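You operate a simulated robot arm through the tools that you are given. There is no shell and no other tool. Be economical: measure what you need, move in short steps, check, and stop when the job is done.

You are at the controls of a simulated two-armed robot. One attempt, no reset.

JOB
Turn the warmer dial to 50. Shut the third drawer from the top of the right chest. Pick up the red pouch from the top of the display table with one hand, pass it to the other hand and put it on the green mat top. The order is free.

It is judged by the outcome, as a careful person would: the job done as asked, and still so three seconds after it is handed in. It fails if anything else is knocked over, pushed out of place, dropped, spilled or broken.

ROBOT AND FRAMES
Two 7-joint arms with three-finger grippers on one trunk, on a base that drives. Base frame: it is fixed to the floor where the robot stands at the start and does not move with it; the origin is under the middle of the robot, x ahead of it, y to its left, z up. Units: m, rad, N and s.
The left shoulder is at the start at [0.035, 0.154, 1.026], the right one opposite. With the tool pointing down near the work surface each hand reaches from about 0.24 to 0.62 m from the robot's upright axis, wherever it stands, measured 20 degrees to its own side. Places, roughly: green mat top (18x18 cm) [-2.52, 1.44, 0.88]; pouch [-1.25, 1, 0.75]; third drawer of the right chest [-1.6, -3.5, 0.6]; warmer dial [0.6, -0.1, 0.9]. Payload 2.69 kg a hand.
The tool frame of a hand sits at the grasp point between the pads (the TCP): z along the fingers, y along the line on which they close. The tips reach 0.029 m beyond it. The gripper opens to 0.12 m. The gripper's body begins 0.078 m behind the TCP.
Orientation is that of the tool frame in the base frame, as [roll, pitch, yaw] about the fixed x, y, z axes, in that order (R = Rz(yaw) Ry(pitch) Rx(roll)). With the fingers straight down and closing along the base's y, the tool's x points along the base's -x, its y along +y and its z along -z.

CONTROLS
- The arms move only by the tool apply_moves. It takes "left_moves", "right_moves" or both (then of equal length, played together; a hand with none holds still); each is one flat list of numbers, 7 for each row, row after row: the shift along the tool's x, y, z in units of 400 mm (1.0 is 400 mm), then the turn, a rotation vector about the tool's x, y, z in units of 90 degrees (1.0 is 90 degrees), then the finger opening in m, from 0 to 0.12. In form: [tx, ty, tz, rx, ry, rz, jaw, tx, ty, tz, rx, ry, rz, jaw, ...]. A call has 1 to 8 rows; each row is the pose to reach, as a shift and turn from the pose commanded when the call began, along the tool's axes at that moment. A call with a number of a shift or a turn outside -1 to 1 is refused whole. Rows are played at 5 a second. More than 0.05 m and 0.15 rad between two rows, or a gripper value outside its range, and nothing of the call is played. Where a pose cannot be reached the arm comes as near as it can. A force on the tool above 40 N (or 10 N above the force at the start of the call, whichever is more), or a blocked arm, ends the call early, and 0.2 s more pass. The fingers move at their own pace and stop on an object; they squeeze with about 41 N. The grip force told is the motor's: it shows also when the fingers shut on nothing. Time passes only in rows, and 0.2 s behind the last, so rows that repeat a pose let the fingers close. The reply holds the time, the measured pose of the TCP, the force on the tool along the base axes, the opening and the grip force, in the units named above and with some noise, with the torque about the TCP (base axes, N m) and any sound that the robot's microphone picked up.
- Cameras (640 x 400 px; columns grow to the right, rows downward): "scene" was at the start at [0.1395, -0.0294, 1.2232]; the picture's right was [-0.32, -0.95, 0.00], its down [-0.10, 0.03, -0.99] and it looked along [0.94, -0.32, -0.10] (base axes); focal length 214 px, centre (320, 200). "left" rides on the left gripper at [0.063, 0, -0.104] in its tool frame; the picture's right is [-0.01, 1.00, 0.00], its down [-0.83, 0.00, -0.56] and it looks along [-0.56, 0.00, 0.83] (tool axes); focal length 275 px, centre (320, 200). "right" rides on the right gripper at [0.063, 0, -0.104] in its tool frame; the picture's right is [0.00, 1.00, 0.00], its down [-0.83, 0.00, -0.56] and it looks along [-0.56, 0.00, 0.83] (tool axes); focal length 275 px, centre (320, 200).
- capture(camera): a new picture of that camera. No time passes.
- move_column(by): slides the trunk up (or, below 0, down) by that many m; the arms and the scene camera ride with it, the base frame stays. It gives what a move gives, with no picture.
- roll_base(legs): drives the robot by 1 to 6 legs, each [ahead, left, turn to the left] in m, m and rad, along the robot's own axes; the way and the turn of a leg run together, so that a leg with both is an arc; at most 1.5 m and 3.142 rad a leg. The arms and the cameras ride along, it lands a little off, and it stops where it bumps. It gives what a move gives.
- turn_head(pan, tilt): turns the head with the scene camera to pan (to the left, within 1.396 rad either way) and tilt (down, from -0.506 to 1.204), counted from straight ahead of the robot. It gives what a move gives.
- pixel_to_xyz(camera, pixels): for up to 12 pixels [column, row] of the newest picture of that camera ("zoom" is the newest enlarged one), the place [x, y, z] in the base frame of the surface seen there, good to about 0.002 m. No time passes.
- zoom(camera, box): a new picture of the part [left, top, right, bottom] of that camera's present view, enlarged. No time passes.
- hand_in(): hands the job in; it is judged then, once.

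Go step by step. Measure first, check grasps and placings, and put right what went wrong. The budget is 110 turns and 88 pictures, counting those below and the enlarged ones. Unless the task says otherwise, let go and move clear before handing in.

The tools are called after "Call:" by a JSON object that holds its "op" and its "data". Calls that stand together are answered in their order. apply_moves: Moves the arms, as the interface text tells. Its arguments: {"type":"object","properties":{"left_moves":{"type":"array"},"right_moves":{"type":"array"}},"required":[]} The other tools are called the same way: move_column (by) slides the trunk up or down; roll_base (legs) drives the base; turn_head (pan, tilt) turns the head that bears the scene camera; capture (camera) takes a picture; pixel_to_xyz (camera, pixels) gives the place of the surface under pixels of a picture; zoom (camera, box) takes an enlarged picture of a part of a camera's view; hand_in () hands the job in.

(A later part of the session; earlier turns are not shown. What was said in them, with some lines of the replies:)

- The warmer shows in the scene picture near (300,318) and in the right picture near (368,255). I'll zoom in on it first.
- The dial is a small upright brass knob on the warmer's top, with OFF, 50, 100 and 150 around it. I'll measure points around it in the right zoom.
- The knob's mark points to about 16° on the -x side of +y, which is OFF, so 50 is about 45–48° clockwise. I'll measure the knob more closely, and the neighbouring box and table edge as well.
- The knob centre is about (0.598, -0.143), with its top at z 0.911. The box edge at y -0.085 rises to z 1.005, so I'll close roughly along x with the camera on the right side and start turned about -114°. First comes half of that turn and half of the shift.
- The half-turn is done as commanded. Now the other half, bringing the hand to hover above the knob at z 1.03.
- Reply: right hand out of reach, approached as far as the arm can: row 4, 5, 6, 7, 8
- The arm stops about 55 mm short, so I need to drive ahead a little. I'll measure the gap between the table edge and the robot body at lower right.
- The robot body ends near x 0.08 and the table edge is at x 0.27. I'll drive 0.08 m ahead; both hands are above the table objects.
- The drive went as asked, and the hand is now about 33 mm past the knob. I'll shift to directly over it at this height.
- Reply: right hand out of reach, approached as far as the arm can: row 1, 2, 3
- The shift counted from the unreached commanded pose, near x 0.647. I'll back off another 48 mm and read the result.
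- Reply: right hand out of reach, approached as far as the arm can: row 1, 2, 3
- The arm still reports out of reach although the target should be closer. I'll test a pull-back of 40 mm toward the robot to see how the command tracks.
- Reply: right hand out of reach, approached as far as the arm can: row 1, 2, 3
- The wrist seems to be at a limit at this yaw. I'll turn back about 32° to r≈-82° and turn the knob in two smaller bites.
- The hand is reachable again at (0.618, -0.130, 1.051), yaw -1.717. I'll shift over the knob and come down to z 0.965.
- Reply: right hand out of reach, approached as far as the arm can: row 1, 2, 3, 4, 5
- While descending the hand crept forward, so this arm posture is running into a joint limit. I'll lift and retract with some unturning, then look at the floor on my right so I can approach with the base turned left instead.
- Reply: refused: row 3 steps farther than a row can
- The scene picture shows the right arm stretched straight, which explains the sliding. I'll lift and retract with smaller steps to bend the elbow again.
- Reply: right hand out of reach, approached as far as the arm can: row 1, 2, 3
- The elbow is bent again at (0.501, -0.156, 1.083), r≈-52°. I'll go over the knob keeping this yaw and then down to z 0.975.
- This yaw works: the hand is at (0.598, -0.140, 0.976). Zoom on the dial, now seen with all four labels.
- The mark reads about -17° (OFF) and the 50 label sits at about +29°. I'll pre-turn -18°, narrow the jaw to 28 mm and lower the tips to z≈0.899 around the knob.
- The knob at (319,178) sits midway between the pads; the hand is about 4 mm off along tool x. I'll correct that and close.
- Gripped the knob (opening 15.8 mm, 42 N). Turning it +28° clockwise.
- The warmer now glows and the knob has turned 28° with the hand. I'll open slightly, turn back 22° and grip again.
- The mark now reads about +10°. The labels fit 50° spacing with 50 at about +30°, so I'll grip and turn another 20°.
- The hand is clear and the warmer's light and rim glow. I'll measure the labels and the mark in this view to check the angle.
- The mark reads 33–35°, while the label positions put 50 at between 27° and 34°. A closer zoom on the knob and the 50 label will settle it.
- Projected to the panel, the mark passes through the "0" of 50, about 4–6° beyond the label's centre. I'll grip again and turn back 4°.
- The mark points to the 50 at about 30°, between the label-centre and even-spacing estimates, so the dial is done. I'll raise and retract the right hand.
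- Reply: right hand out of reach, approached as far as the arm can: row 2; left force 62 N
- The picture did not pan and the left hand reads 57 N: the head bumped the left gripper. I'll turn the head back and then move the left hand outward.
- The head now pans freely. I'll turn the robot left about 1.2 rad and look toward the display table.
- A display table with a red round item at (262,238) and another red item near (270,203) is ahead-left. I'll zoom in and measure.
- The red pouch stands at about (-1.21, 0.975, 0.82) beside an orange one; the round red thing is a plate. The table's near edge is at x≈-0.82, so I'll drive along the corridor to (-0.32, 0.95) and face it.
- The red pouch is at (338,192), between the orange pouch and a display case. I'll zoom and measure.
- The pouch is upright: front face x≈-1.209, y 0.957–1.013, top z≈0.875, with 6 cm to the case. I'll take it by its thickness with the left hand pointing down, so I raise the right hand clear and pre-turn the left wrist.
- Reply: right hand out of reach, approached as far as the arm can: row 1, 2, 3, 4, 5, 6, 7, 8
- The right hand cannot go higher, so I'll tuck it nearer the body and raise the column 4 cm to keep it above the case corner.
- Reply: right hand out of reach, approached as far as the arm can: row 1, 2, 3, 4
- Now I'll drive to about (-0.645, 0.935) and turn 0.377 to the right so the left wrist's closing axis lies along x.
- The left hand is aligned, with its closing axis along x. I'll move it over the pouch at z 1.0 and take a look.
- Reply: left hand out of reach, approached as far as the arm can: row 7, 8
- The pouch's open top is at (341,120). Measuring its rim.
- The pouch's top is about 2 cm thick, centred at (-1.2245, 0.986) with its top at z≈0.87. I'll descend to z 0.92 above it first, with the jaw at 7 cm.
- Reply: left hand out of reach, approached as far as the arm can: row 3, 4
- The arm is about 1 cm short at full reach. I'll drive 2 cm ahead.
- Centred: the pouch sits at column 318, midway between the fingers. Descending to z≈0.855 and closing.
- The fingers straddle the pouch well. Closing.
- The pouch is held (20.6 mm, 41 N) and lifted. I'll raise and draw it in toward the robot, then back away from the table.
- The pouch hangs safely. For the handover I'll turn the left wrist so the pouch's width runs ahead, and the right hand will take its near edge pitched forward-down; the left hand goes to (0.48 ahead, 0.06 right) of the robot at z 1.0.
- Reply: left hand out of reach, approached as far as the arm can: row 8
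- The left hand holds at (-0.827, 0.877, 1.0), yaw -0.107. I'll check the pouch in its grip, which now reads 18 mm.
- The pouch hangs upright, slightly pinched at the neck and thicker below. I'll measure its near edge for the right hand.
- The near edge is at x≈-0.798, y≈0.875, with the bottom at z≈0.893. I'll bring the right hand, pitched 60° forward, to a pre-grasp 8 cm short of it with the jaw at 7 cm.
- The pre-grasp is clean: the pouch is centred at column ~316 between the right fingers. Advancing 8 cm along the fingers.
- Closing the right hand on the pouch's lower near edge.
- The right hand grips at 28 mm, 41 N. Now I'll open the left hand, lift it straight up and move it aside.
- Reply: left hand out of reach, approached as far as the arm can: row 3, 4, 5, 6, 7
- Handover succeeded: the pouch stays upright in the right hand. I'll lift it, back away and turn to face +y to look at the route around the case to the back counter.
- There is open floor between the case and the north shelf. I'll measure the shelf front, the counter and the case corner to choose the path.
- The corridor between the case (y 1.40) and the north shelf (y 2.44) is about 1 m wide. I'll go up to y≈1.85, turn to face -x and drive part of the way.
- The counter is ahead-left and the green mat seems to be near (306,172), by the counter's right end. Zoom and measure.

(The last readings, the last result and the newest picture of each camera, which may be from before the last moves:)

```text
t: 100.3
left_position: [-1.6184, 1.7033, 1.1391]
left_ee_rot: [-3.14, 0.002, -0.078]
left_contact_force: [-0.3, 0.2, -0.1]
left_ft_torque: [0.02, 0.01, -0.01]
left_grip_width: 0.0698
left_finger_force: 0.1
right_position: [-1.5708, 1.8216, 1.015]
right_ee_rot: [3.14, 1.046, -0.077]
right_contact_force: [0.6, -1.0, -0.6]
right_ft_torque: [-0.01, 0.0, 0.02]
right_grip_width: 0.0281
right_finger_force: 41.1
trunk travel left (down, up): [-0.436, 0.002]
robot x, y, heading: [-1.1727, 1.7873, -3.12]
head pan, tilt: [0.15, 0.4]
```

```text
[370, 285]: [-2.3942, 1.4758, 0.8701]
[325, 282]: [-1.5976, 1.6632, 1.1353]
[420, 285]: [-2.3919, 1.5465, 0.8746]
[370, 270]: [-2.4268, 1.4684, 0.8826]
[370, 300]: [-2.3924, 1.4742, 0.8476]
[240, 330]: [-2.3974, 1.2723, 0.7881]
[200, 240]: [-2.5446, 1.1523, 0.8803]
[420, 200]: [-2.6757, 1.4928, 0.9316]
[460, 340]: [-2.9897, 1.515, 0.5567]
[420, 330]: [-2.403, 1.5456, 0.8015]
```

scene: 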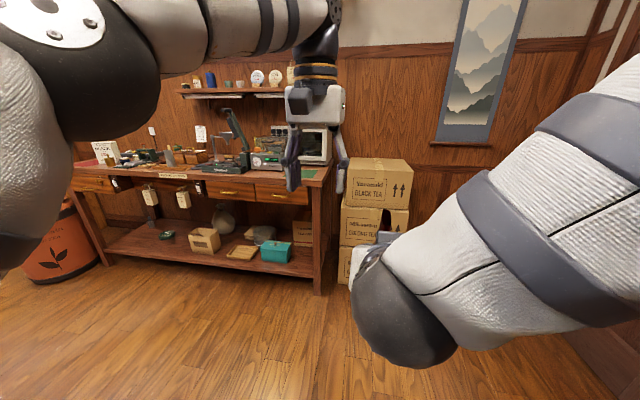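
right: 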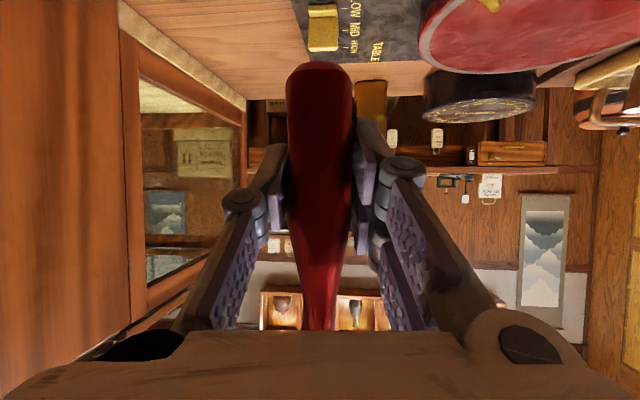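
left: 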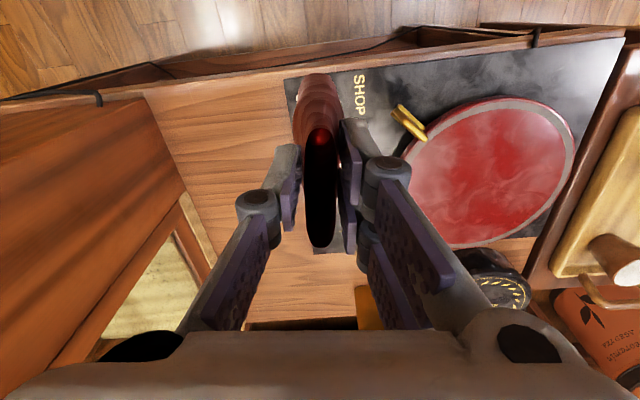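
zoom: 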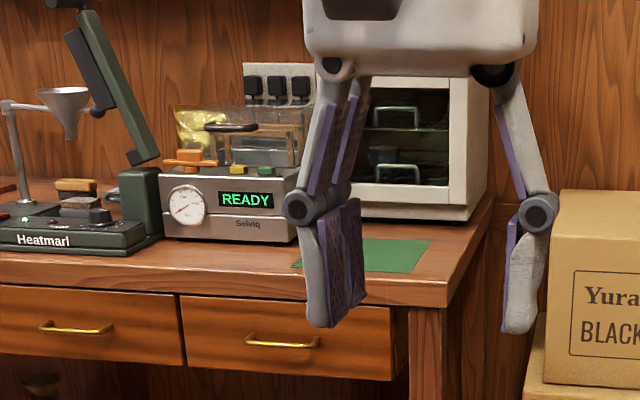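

The mat's surface is z≈0.882, with the counter front at x≈-2.39. I'll pull the left hand back, then drive ahead, sideways left and ahead again to stand at about (-2.03, 1.39).

Call:
{"op": "apply_moves", "data": {"left_moves": [0.1, 0, 0, 0, 0, 0, 0.07, 0.2, 0.03, 0, 0, 0, 0, 0.07, 0.3, 0.08, 0, 0, 0, 0, 0.07, 0.4, 0.13, 0, 0, 0, 0, 0.07, 0.4, 0.2, 0, 0, 0, 0, 0.07]}}

Call:
{"op": "roll_base", "data": {"legs": [[0.5, 0, 0], [0, 0, -0.021], [0, 0.4, 0], [0.2, 0, 0]]}}

Call:
{"op": "turn_head", "data": {"pan": 0.0, "tilt": 0.5}}

Call:
{"op": "capture", "data": {"camera": "scene"}}

Call:
{"op": "capture", "data": {"camera": "right"}}

```text
t: 101.5
left_position: [-1.4657, 1.6106, 1.1362]
left_ee_rot: [3.142, 0.004, -0.079]
left_contact_force: [-0.3, -0.6, -0.1]
left_ft_torque: [0.01, 0.01, 0.0]
left_grip_width: 0.0698
left_finger_force: 0.2
right_position: [-1.5699, 1.8221, 1.0144]
right_ee_rot: [-3.14, 1.045, -0.077]
right_contact_force: [-0.5, 0.5, 0.5]
right_ft_torque: [0.01, 0.01, 0.01]
right_grip_width: 0.0278
right_finger_force: 41.0
trunk travel left (down, up): [-0.436, 0.002]
robot x, y, heading: [-1.1709, 1.7834, -3.122]
head pan, tilt: [0.15, 0.4]
```

```text
t: 109.1
left_position: [-2.1573, 1.2075, 1.1366]
left_ee_rot: [-3.139, 0.001, -0.086]
left_contact_force: [-0.7, 0.0, -0.8]
left_ft_torque: [-0.02, -0.09, -0.01]
left_grip_width: 0.0701
left_finger_force: 0.0
right_position: [-2.2593, 1.4202, 1.0154]
right_ee_rot: [-3.139, 1.045, -0.085]
right_contact_force: [0.0, -0.2, -0.5]
right_ft_torque: [0.01, -0.03, -0.03]
right_grip_width: 0.0278
right_finger_force: 40.7
trunk travel left (down, up): [-0.436, 0.002]
robot x, y, heading: [-1.8625, 1.3809, -3.128]
head pan, tilt: [0.15, 0.4]
```

```text
t: 109.8
left_position: [-2.1566, 1.2062, 1.1364]
left_ee_rot: [-3.139, 0.002, -0.084]
left_contact_force: [0.2, 0.7, 0.5]
left_ft_torque: [0.0, 0.0, -0.01]
left_grip_width: 0.07
left_finger_force: 0.1
right_position: [-2.2592, 1.4198, 1.0153]
right_ee_rot: [-3.14, 1.043, -0.083]
right_contact_force: [-0.1, 0.2, -0.4]
right_ft_torque: [-0.01, 0.0, 0.01]
right_grip_width: 0.0279
right_finger_force: 41.0
trunk travel left (down, up): [-0.436, 0.002]
robot x, y, heading: [-1.8596, 1.3799, -3.122]
head pan, tilt: [0.0, 0.499]
```

```text
32 pictures are left
```

scene: 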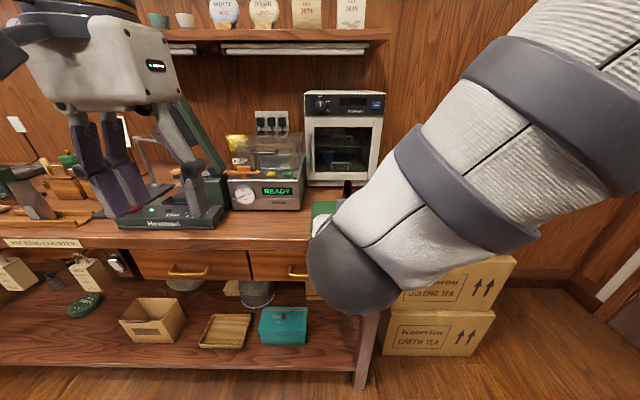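

```text
31 pictures are left
```

right: 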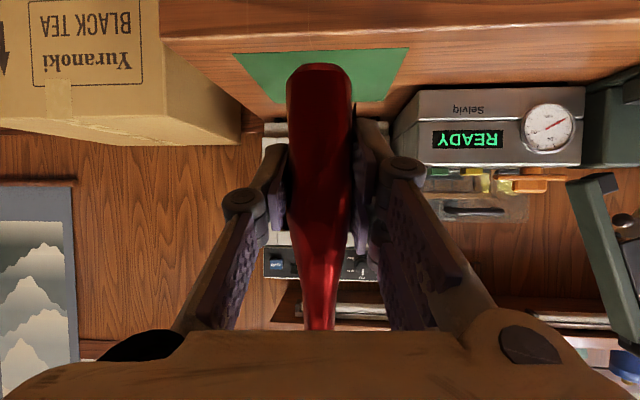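

The right camera sees the mat beneath and ahead, from (232,55) to (408,47). I'll measure its corners and the sealer.

Call:
{"op": "pixel_to_xyz", "data": {"camera": "right", "pixels": [[236, 56], [404, 50], [277, 101], [384, 101], [260, 75], [380, 80], [418, 92], [400, 160], [300, 68], [340, 68], [278, 130]]}}

```text
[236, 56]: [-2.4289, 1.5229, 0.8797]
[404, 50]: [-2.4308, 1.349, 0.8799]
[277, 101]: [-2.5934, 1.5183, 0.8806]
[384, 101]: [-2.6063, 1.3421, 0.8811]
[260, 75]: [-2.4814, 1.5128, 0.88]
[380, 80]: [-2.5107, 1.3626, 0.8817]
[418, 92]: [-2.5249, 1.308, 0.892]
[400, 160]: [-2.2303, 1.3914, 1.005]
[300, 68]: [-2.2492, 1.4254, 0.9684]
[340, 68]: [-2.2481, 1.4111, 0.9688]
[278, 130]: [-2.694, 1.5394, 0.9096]
```

Mat centre is about (-2.518, 1.435), surface z 0.8805. I'll drive 0.17 m ahead and read the position.

Call:
{"op": "roll_base", "data": {"legs": [[0.17, 0, 0]]}}

```text
t: 111.2
left_position: [-2.3247, 1.2051, 1.1374]
left_ee_rot: [-3.139, 0.002, -0.084]
left_contact_force: [-0.3, 0.2, -0.8]
left_ft_torque: [0.02, -0.02, 0.02]
left_grip_width: 0.0699
left_finger_force: 0.0
right_position: [-2.4288, 1.4147, 1.0148]
right_ee_rot: [-3.139, 1.044, -0.082]
right_contact_force: [-0.6, -0.2, -0.6]
right_ft_torque: [0.02, -0.01, 0.02]
right_grip_width: 0.0279
right_finger_force: 41.3
trunk travel left (down, up): [-0.436, 0.002]
robot x, y, heading: [-2.0289, 1.3778, -3.124]
head pan, tilt: [0.0, 0.499]
```

Moving the pouch forward over the mat, then down to about 1 cm above it.

Call:
{"op": "apply_moves", "data": {"right_moves": [-0.048, -0.02, 0.084, 0, 0, 0, 0.0, -0.097, -0.039, 0.168, 0, 0, 0, 0.0, -0.04, -0.039, 0.2, 0, 0, 0, 0.0, 0.02, -0.039, 0.235, 0, 0, 0, 0.0, 0.076, -0.039, 0.268, 0, 0, 0, 0.0, 0.076, -0.039, 0.268, 0, 0, 0, 0.0]}}

Call:
{"op": "capture", "data": {"camera": "right"}}

Call:
{"op": "capture", "data": {"camera": "scene"}}

```text
t: 112.7
left_position: [-2.3234, 1.2037, 1.1375]
left_ee_rot: [-3.14, 0.003, -0.084]
left_contact_force: [0.5, 0.9, 0.2]
left_ft_torque: [-0.02, -0.02, -0.01]
left_grip_width: 0.07
left_finger_force: 0.0
right_position: [-2.5021, 1.438, 0.9347]
right_ee_rot: [-3.139, 1.046, -0.083]
right_contact_force: [0.1, -0.1, -0.1]
right_ft_torque: [0.0, 0.02, 0.0]
right_grip_width: 0.0278
right_finger_force: 41.0
trunk travel left (down, up): [-0.436, 0.002]
robot x, y, heading: [-2.0314, 1.3806, -3.122]
head pan, tilt: [0.0, 0.499]
```

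```text
30 pictures are left
```

right: 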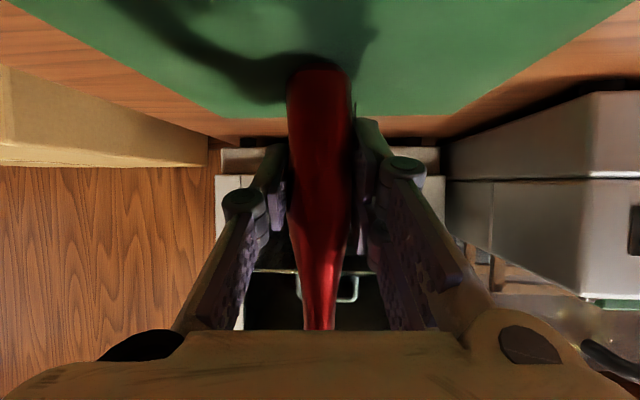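

```text
29 pictures are left
```

scene: 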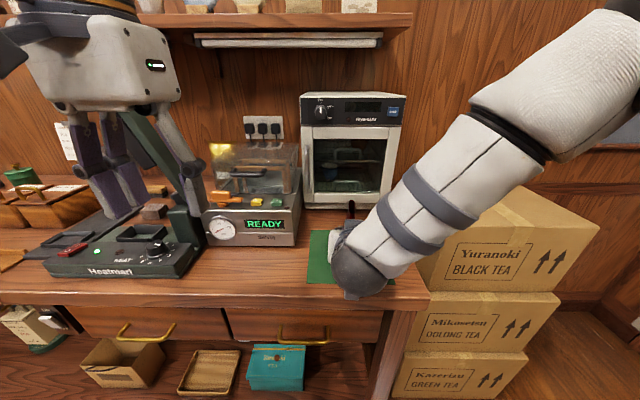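

The pouch hovers about 1 cm above the mat. Lowering 8 mm, then checking force.

Call:
{"op": "apply_moves", "data": {"right_moves": [0.009, 0, 0.005, 0, 0, 0, 0.0, 0.0173, 0, 0.01, 0, 0, 0, 0.0, 0.0173, 0, 0.01, 0, 0, 0, 0.0]}}

Call:
{"op": "zoom", "data": {"camera": "right", "box": [250, 30, 400, 120]}}

```text
t: 113.5
left_position: [-2.3231, 1.2039, 1.1373]
left_ee_rot: [-3.141, 0.002, -0.083]
left_contact_force: [0.2, 0.5, -0.3]
left_ft_torque: [-0.01, 0.02, 0.01]
left_grip_width: 0.0701
left_finger_force: 0.1
right_position: [-2.504, 1.4379, 0.9277]
right_ee_rot: [-3.141, 1.05, -0.084]
right_contact_force: [-0.2, -0.5, 11.2]
right_ft_torque: [-0.07, -0.03, 0.03]
right_grip_width: 0.028
right_finger_force: 40.7
trunk travel left (down, up): [-0.436, 0.002]
robot x, y, heading: [-2.0334, 1.3776, -3.128]
head pan, tilt: [0.0, 0.499]
```

```text
4.27 times, centred on (325, 75) of right
```

zoom: 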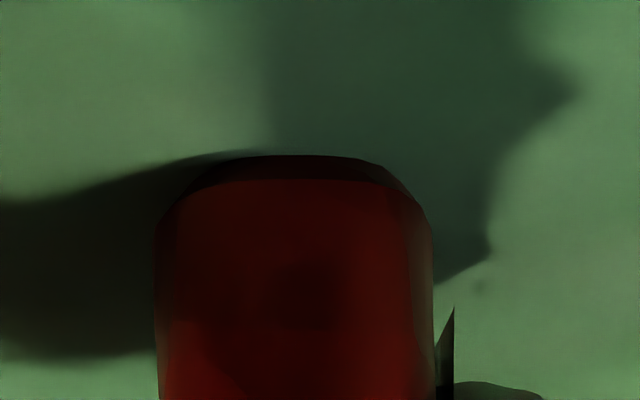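

The pouch touches the mat (11 N up). I'll open and back out along the fingers.

Call:
{"op": "apply_moves", "data": {"right_moves": [-0.006, 0, -0.003, 0, 0, 0, 0.035, -0.006, 0, -0.003, 0, 0, 0, 0.055, -0.006, 0, -0.003, 0, 0, 0, 0.06, -0.006, 0, -0.08, 0, 0, 0, 0.06, -0.006, 0, -0.18, 0, 0, 0, 0.06, -0.006, 0, -0.28, 0, 0, 0, 0.06]}}

Call:
{"op": "capture", "data": {"camera": "right"}}

```text
t: 114.8
left_position: [-2.3229, 1.2034, 1.1385]
left_ee_rot: [-3.141, 0.003, -0.084]
left_contact_force: [0.6, -0.1, 0.5]
left_ft_torque: [-0.01, 0.02, -0.02]
left_grip_width: 0.0701
left_finger_force: 0.1
right_position: [-2.4039, 1.4289, 0.988]
right_ee_rot: [3.142, 1.047, -0.081]
right_contact_force: [0.4, -0.3, -0.1]
right_ft_torque: [0.0, -0.01, 0.02]
right_grip_width: 0.06
right_finger_force: 0.1
trunk travel left (down, up): [-0.436, 0.002]
robot x, y, heading: [-2.0273, 1.3772, -3.129]
head pan, tilt: [0.0, 0.499]
```

```text
27 pictures are left
```

right: 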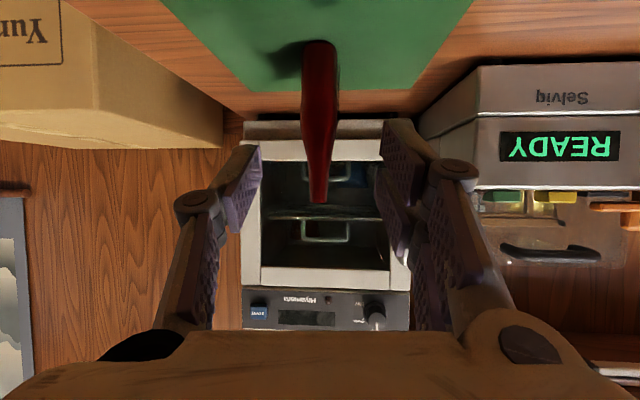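

The pouch stands upright on the mat and the hand is clear. I'll back off, tuck the right arm, turn left to face -y and look for the right chest.

Call:
{"op": "roll_base", "data": {"legs": [[-0.25, 0, 0]]}}

Call:
{"op": "apply_moves", "data": {"right_moves": [-0.011, -0.047, -0.05, 0, 0.083, 0, 0.06, -0.022, -0.094, -0.1, 0, 0.166, 0, 0.06, -0.033, -0.14, -0.15, 0, 0.25, 0, 0.06, -0.044, -0.188, -0.2, 0, 0.333, 0, 0.06, -0.055, -0.235, -0.25, 0, 0.416, 0, 0.06, -0.066, -0.28, -0.3, 0, 0.5, 0, 0.06, -0.077, -0.33, -0.35, 0, 0.583, 0, 0.06, -0.088, -0.375, -0.397, 0, 0.666, 0, 0.06]}}

Call:
{"op": "zoom", "data": {"camera": "scene", "box": [220, 100, 460, 280]}}

Call:
{"op": "roll_base", "data": {"legs": [[0, 0, 1.558]]}}

Call:
{"op": "capture", "data": {"camera": "scene"}}

```text
t: 116.7
left_position: [-2.0804, 1.2075, 1.1375]
left_ee_rot: [-3.141, 0.002, -0.083]
left_contact_force: [-0.6, 0.1, -0.3]
left_ft_torque: [0.03, 0.03, -0.01]
left_grip_width: 0.0699
left_finger_force: 0.0
right_position: [-2.1612, 1.4333, 0.985]
right_ee_rot: [-3.139, 1.045, -0.082]
right_contact_force: [-0.2, -0.6, 0.8]
right_ft_torque: [-0.03, 0.0, -0.01]
right_grip_width: 0.0601
right_finger_force: 0.0
trunk travel left (down, up): [-0.436, 0.002]
robot x, y, heading: [-1.7863, 1.3805, -3.121]
head pan, tilt: [0.0, 0.499]
```

```text
t: 118.5
left_position: [-2.0819, 1.2077, 1.1371]
left_ee_rot: [-3.141, 0.002, -0.084]
left_contact_force: [-0.1, 0.7, 0.5]
left_ft_torque: [0.0, -0.06, 0.0]
left_grip_width: 0.0697
left_finger_force: 0.0
right_position: [-2.0279, 1.571, 1.0951]
right_ee_rot: [3.14, 0.0, -0.082]
right_contact_force: [0.2, -0.2, -0.1]
right_ft_torque: [0.01, -0.01, 0.0]
right_grip_width: 0.0598
right_finger_force: 0.1
trunk travel left (down, up): [-0.436, 0.002]
robot x, y, heading: [-1.7851, 1.3851, -3.128]
head pan, tilt: [0.0, 0.499]
```

```text
2.22 times, centred on (340, 190) of scene
```

zoom: 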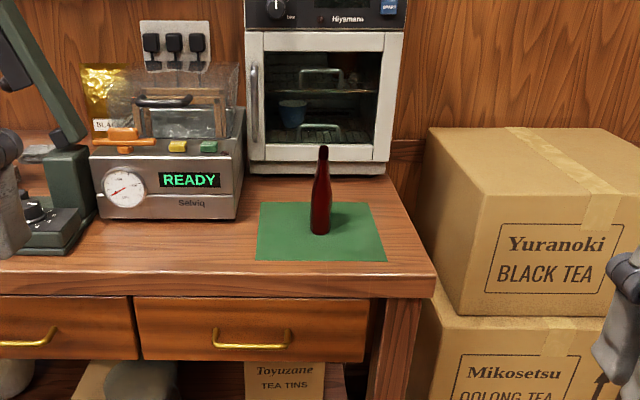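

```text
t: 122.7
left_position: [-1.6132, 1.0872, 1.1368]
left_ee_rot: [-3.141, 0.001, 1.48]
left_contact_force: [0.0, -0.4, 0.4]
left_ft_torque: [0.05, 0.02, 0.03]
left_grip_width: 0.0698
left_finger_force: 0.1
right_position: [-1.9749, 1.1411, 1.0944]
right_ee_rot: [3.141, -0.001, 1.479]
right_contact_force: [0.2, -0.3, 0.5]
right_ft_torque: [0.02, 0.02, 0.02]
right_grip_width: 0.0602
right_finger_force: 0.0
trunk travel left (down, up): [-0.436, 0.002]
robot x, y, heading: [-1.7865, 1.3825, -1.565]
head pan, tilt: [0.0, 0.499]
```

```text
25 pictures are left
```

scene: 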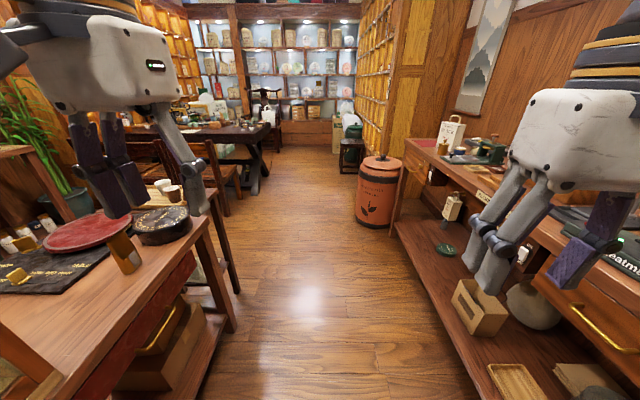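

The pouch stands on the mat. The aisle toward -y looks clear, with the jar at (378,190) on the right; I'll measure key points.

Call:
{"op": "pixel_to_xyz", "data": {"camera": "scene", "pixels": [[358, 200], [378, 225], [235, 290], [205, 215], [240, 195], [265, 175], [310, 150], [342, 160], [300, 130], [400, 160], [230, 140]]}}

```text
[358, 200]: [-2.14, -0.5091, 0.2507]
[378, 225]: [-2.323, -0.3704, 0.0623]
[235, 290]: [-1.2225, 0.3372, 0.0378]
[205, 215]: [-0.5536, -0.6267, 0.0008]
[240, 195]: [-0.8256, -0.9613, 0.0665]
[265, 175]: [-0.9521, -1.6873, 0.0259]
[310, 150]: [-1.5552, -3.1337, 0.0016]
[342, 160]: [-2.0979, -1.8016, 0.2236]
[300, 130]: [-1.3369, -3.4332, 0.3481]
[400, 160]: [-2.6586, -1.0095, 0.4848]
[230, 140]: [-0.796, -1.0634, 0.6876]
```

The aisle is open from x≈-1.2 to -2.1. Driving to about y -2.2 at x≈-1.6 and looking at the chest.

Call:
{"op": "roll_base", "data": {"legs": [[1.2, 0.17, 0], [1.3, 0, 0], [0.9, 0, 0]]}}

Call:
{"op": "capture", "data": {"camera": "scene"}}

```text
t: 139.4
left_position: [-1.3597, -2.3472, 1.1372]
left_ee_rot: [-3.138, 0.003, 1.504]
left_contact_force: [-0.5, -0.1, 1.1]
left_ft_torque: [-0.02, 0.03, 0.02]
left_grip_width: 0.0701
left_finger_force: 0.0
right_position: [-1.7225, -2.3029, 1.0949]
right_ee_rot: [-3.139, -0.001, 1.504]
right_contact_force: [0.1, 0.4, -1.6]
right_ft_torque: [0.01, -0.01, 0.02]
right_grip_width: 0.0599
right_finger_force: 0.1
trunk travel left (down, up): [-0.436, 0.002]
robot x, y, heading: [-1.5412, -2.0602, -1.531]
head pan, tilt: [0.0, 0.499]
```

```text
24 pictures are left
```

scene: 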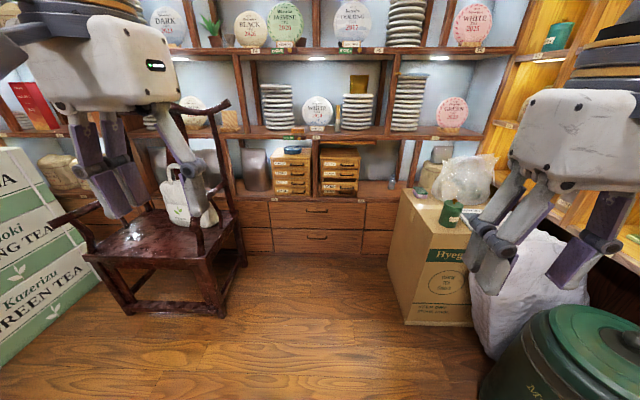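

Two small drawer chests are on the shelf ledge at (291,172) and (339,173). Zoom in on them.

Call:
{"op": "zoom", "data": {"camera": "scene", "box": [250, 135, 410, 235]}}

Call:
{"op": "pixel_to_xyz", "data": {"camera": "zoom", "pixels": [[355, 85], [355, 120], [355, 155], [355, 180], [355, 205], [420, 155], [285, 155], [355, 230], [355, 300], [170, 130], [520, 260], [470, 200]]}}

```text
4.00 times, centred on (330, 185) of scene
```

zoom: 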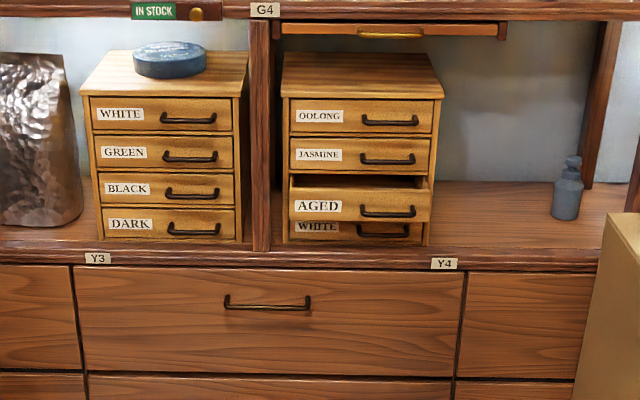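

```text
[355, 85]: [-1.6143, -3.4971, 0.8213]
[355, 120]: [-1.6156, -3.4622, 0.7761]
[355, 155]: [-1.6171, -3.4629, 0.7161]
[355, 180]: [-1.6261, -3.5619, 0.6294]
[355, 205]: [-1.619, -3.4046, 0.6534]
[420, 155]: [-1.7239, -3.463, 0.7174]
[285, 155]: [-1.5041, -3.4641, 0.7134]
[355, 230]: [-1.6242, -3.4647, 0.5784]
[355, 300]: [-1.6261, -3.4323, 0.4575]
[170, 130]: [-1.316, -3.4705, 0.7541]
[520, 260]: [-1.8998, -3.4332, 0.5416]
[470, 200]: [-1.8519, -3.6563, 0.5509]
```

The right chest's third drawer (AGED) stands out about 6 cm: its front is at y≈-3.405 against -3.463 for the others. I'll measure the chair and box for the approach.

Call:
{"op": "pixel_to_xyz", "data": {"camera": "scene", "pixels": [[243, 255], [222, 310], [228, 110], [236, 215], [390, 290], [408, 318], [405, 195], [440, 215], [470, 310], [240, 190]]}}

Call:
{"op": "zoom", "data": {"camera": "scene", "box": [315, 170, 365, 205]}}

Call:
{"op": "pixel_to_xyz", "data": {"camera": "zoom", "pixels": [[250, 142], [130, 142], [400, 142], [260, 105], [260, 180], [330, 170], [420, 165], [260, 130], [300, 220]]}}

```text
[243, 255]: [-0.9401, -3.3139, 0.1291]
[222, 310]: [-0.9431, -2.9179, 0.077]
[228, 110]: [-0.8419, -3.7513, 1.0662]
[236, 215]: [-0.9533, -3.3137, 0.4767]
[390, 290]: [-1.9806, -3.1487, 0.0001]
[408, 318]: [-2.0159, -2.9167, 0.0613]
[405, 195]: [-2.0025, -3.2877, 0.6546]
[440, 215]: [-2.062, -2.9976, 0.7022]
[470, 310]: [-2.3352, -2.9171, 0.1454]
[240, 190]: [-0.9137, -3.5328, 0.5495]
```

```text
11.43 times, centred on (340, 188) of scene
```

zoom: 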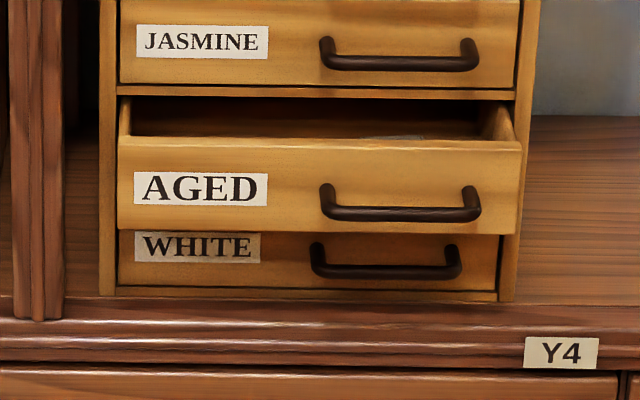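

```text
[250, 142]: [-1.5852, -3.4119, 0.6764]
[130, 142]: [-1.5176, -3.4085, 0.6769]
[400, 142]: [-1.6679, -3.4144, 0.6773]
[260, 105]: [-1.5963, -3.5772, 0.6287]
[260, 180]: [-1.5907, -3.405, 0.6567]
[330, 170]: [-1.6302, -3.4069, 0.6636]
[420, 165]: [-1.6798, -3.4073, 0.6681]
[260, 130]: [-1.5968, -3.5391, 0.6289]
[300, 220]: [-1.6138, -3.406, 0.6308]
```

The drawer face spans x -1.51 to -1.735, z 0.625–0.677, with its handle at x -1.63 to -1.70. I'll drive to about (-1.47, -2.86), lower the column 0.15 and then look.

Call:
{"op": "roll_base", "data": {"legs": [[0, 0, -0.04], [0.8, 0.07, 0]]}}

Call:
{"op": "move_column", "data": {"by": -0.15}}

Call:
{"op": "capture", "data": {"camera": "scene"}}

```text
t: 144.1
left_position: [-1.3031, -3.1417, 1.1374]
left_ee_rot: [-3.14, 0.002, 1.472]
left_contact_force: [0.5, 0.2, 1.0]
left_ft_torque: [-0.02, -0.03, 0.04]
left_grip_width: 0.07
left_finger_force: 0.1
right_position: [-1.6663, -3.0856, 1.0944]
right_ee_rot: [-3.141, 0.0, 1.47]
right_contact_force: [0.9, -0.1, -0.2]
right_ft_torque: [0.04, -0.01, 0.0]
right_grip_width: 0.0598
right_finger_force: 0.1
trunk travel left (down, up): [-0.436, 0.002]
robot x, y, heading: [-1.4736, -2.8435, -1.569]
head pan, tilt: [0.0, 0.499]
```

```text
t: 145.8
left_position: [-1.3031, -3.1413, 0.986]
left_ee_rot: [3.141, 0.004, 1.472]
left_contact_force: [0.1, -0.1, -0.8]
left_ft_torque: [0.03, -0.02, -0.01]
left_grip_width: 0.0699
left_finger_force: 0.0
right_position: [-1.6659, -3.0851, 0.9449]
right_ee_rot: [3.141, 0.001, 1.472]
right_contact_force: [-0.2, -0.2, -0.3]
right_ft_torque: [0.03, 0.0, -0.01]
right_grip_width: 0.0601
right_finger_force: 0.1
trunk travel left (down, up): [-0.286, 0.152]
robot x, y, heading: [-1.4742, -2.8437, -1.573]
head pan, tilt: [0.0, 0.499]
```

```text
21 pictures are left
```

scene: 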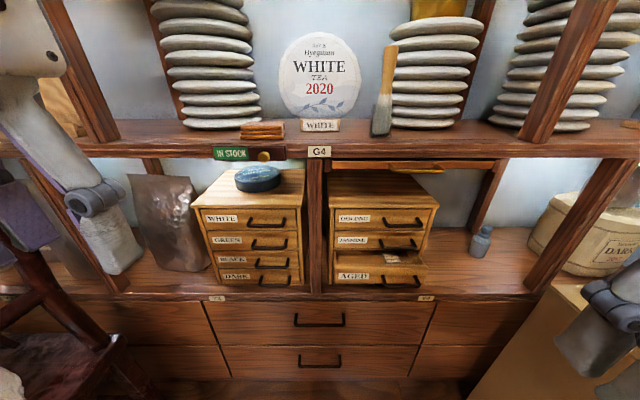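

The view is clear. I'll close the right fingers and bring the hand, pitched forward, to 4 cm in front of the AGED drawer between its label and handle.

Call:
{"op": "apply_moves", "data": {"right_moves": [-0.0764, 0.0245, 0.0894, -0.0042, -0.083, -0.0072, 0.0, -0.1527, 0.049, 0.1787, -0.0083, -0.1665, -0.0144, 0.0, -0.2291, 0.0735, 0.2681, -0.0125, -0.25, -0.0216, 0.0, -0.3055, 0.098, 0.3575, -0.0167, -0.333, -0.0289, 0.0, -0.3819, 0.1225, 0.4469, -0.0208, -0.416, -0.0361, 0.0, -0.4582, 0.147, 0.5362, -0.025, -0.5, -0.0433, 0.0, -0.5346, 0.1715, 0.6256, -0.0291, -0.583, -0.0505, 0.0, -0.611, 0.196, 0.715, -0.0333, -0.666, -0.0577, 0.0]}}

Call:
{"op": "capture", "data": {"camera": "scene"}}

Call:
{"op": "capture", "data": {"camera": "right"}}

```text
t: 147.6
left_position: [-1.3005, -3.1424, 0.9863]
left_ee_rot: [-3.138, 0.001, 1.47]
left_contact_force: [2.1, 0.6, 0.0]
left_ft_torque: [-0.01, 0.12, 0.0]
left_grip_width: 0.0701
left_finger_force: 0.1
right_position: [-1.6094, -3.3375, 0.6589]
right_ee_rot: [-3.139, 1.048, 1.572]
right_contact_force: [0.1, -1.4, 0.2]
right_ft_torque: [0.02, 0.03, 0.0]
right_grip_width: 0.0
right_finger_force: 28.6
right hand out of reach, approached as far as the arm can: row 4, 5, 6
trunk travel left (down, up): [-0.286, 0.152]
robot x, y, heading: [-1.4714, -2.8417, -1.575]
head pan, tilt: [0.0, 0.499]
```

```text
20 pictures are left
```

scene: 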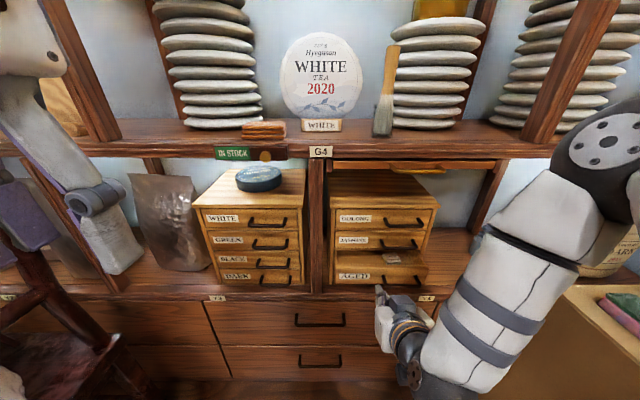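

```text
19 pictures are left
```

right: 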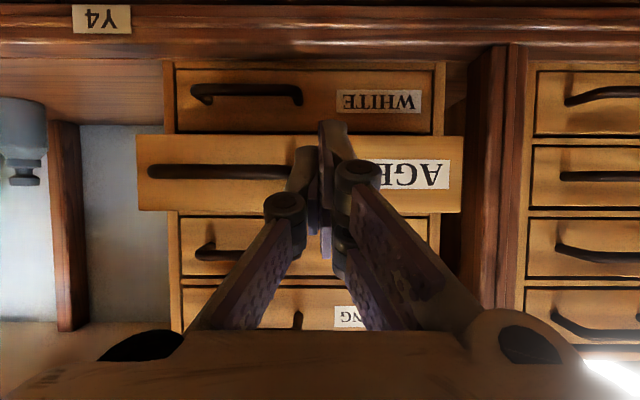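

The tips point at the AGED face just right of its handle in this inverted view. Pushing forward about 9.5 cm.

Call:
{"op": "apply_moves", "data": {"right_moves": [-0.0375, 0.012, 0.065, 0, 0, 0, 0.0, -0.065, 0.012, 0.1126, 0, 0, 0, 0.0, -0.09, 0.012, 0.156, 0, 0, 0, 0.0, -0.106, 0.012, 0.184, 0, 0, 0, 0.0, -0.119, 0.012, 0.2065, 0, 0, 0, 0.0, -0.119, 0.012, 0.2065, 0, 0, 0, 0.0]}}

Call:
{"op": "zoom", "data": {"camera": "scene", "box": [300, 180, 460, 310]}}

Call:
{"op": "pixel_to_xyz", "data": {"camera": "scene", "pixels": [[350, 276], [410, 276], [355, 241], [355, 218], [345, 285]]}}

```text
t: 149.0
left_position: [-1.3034, -3.142, 0.9869]
left_ee_rot: [3.141, 0.002, 1.472]
left_contact_force: [0.3, 0.2, -0.3]
left_ft_torque: [-0.02, -0.02, -0.01]
left_grip_width: 0.0701
left_finger_force: 0.0
right_position: [-1.6059, -3.4296, 0.6576]
right_ee_rot: [-3.139, 1.047, 1.571]
right_contact_force: [0.4, -0.6, 0.2]
right_ft_torque: [0.01, 0.0, -0.02]
right_grip_width: 0.0
right_finger_force: 28.7
trunk travel left (down, up): [-0.286, 0.152]
robot x, y, heading: [-1.473, -2.8431, -1.566]
head pan, tilt: [0.0, 0.499]
```

```text
3.08 times, centred on (380, 245) of scene
```

zoom: 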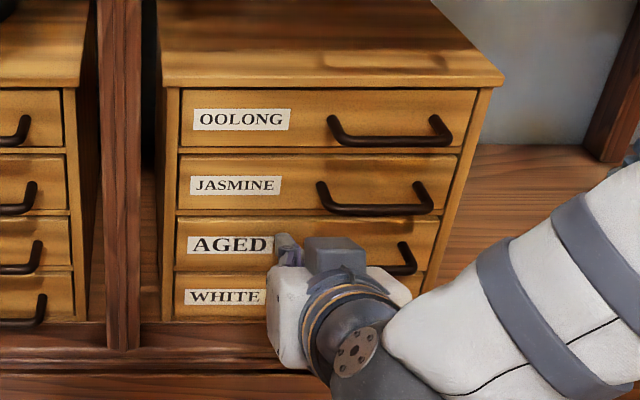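

```text
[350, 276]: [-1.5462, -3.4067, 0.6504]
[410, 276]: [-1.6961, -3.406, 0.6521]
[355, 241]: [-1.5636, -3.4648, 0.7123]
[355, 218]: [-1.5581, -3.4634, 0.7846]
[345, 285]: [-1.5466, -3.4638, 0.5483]
```

The drawer now looks nearly flush. I'll press a few millimetres further until force shows it is seated.

Call:
{"op": "apply_moves", "data": {"right_moves": [-0.0045, 0, 0.0078, 0, 0, 0, 0.0, -0.009, 0, 0.0156, 0, 0, 0, 0.0, -0.0125, 0, 0.0217, 0, 0, 0, 0.0, -0.0125, 0, 0.0217, 0, 0, 0, 0.0]}}

```text
t: 149.7
left_position: [-1.3043, -3.1407, 0.987]
left_ee_rot: [3.142, 0.007, 1.469]
left_contact_force: [0.0, 0.0, -0.4]
left_ft_torque: [0.02, 0.02, 0.04]
left_grip_width: 0.0697
left_finger_force: 0.0
right_position: [-1.605, -3.4309, 0.6565]
right_ee_rot: [-3.14, 1.038, 1.573]
right_contact_force: [-0.9, 23.2, 9.8]
right_ft_torque: [-0.48, -0.07, -0.02]
right_grip_width: 0.0
right_finger_force: 28.8
trunk travel left (down, up): [-0.286, 0.152]
robot x, y, heading: [-1.4767, -2.8453, -1.57]
head pan, tilt: [0.0, 0.499]
stopped in row 3 (right hand): the force on the tool passed its limit at 45 N (the readings are from after the stop); the commanded pose is now the measured one
```

The drawer is hard against its stop (45 N). Now I'll back the hand out and check.

Call:
{"op": "apply_moves", "data": {"right_moves": [0.04, 0, -0.07, 0, 0, 0, 0.0, 0.09, 0, -0.156, 0, 0, 0, 0.0, 0.14, 0, -0.24, 0, 0, 0, 0.0, 0.19, 0, -0.32, 0, 0, 0, 0.0]}}

Call:
{"op": "capture", "data": {"camera": "right"}}

Call:
{"op": "zoom", "data": {"camera": "scene", "box": [300, 180, 460, 310]}}

Call:
{"op": "pixel_to_xyz", "data": {"camera": "zoom", "pixels": [[230, 262], [290, 245], [230, 200], [230, 135], [230, 310]]}}

```text
t: 150.7
left_position: [-1.3031, -3.1412, 0.9875]
left_ee_rot: [-3.139, 0.001, 1.472]
left_contact_force: [0.1, 0.0, 0.4]
left_ft_torque: [-0.01, 0.0, -0.02]
left_grip_width: 0.0697
left_finger_force: 0.1
right_position: [-1.6054, -3.2834, 0.6543]
right_ee_rot: [3.141, 1.039, 1.573]
right_contact_force: [-0.3, 0.3, -0.1]
right_ft_torque: [0.02, -0.01, 0.0]
right_grip_width: 0.0002
right_finger_force: 28.9
trunk travel left (down, up): [-0.286, 0.152]
robot x, y, heading: [-1.4763, -2.8454, -1.574]
head pan, tilt: [0.0, 0.499]
```

```text
17 pictures are left
```

right: 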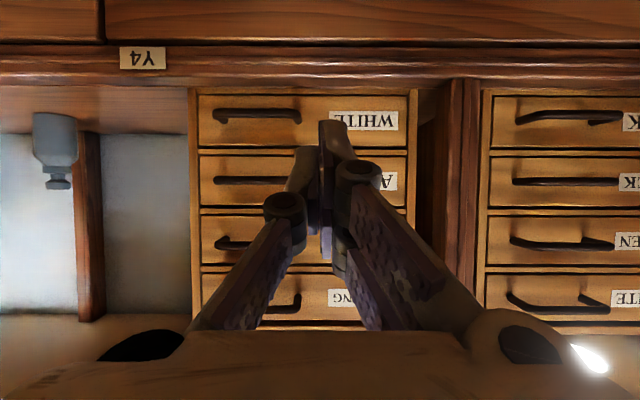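

```text
3.08 times, centred on (380, 245) of scene
```

zoom: 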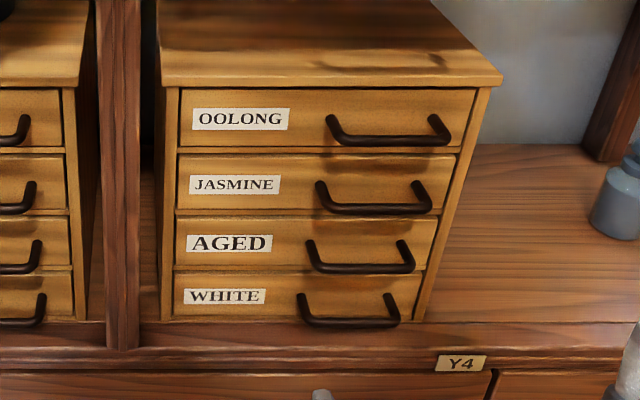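

```text
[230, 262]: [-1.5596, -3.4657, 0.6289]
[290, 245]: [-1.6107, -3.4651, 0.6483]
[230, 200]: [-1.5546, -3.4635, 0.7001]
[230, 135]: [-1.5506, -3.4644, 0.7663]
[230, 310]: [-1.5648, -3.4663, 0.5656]
```

The AGED drawer is flush with the others (y≈-3.465), the pouch stands on the green mat, and the dial points to 50. Both hands are clear, so I'm handing in.

Call:
{"op": "hand_in", "data": {}}

```text
The job is handed in.
```

I handed the job in with all three parts done and both hands clear; nothing was knocked over that I could see.
- **Dial:** it is turned from OFF to 50. The mark sits within about 4° of where I judge 50 to be, since the labels gave slightly uneven readings.
- **Drawer:** the AGED drawer, third from the top of the right chest, is pushed in flush with the others.
- **Pouch:** the left hand picked up the red pouch and passed it to the right, which stood it upright on the green mat.
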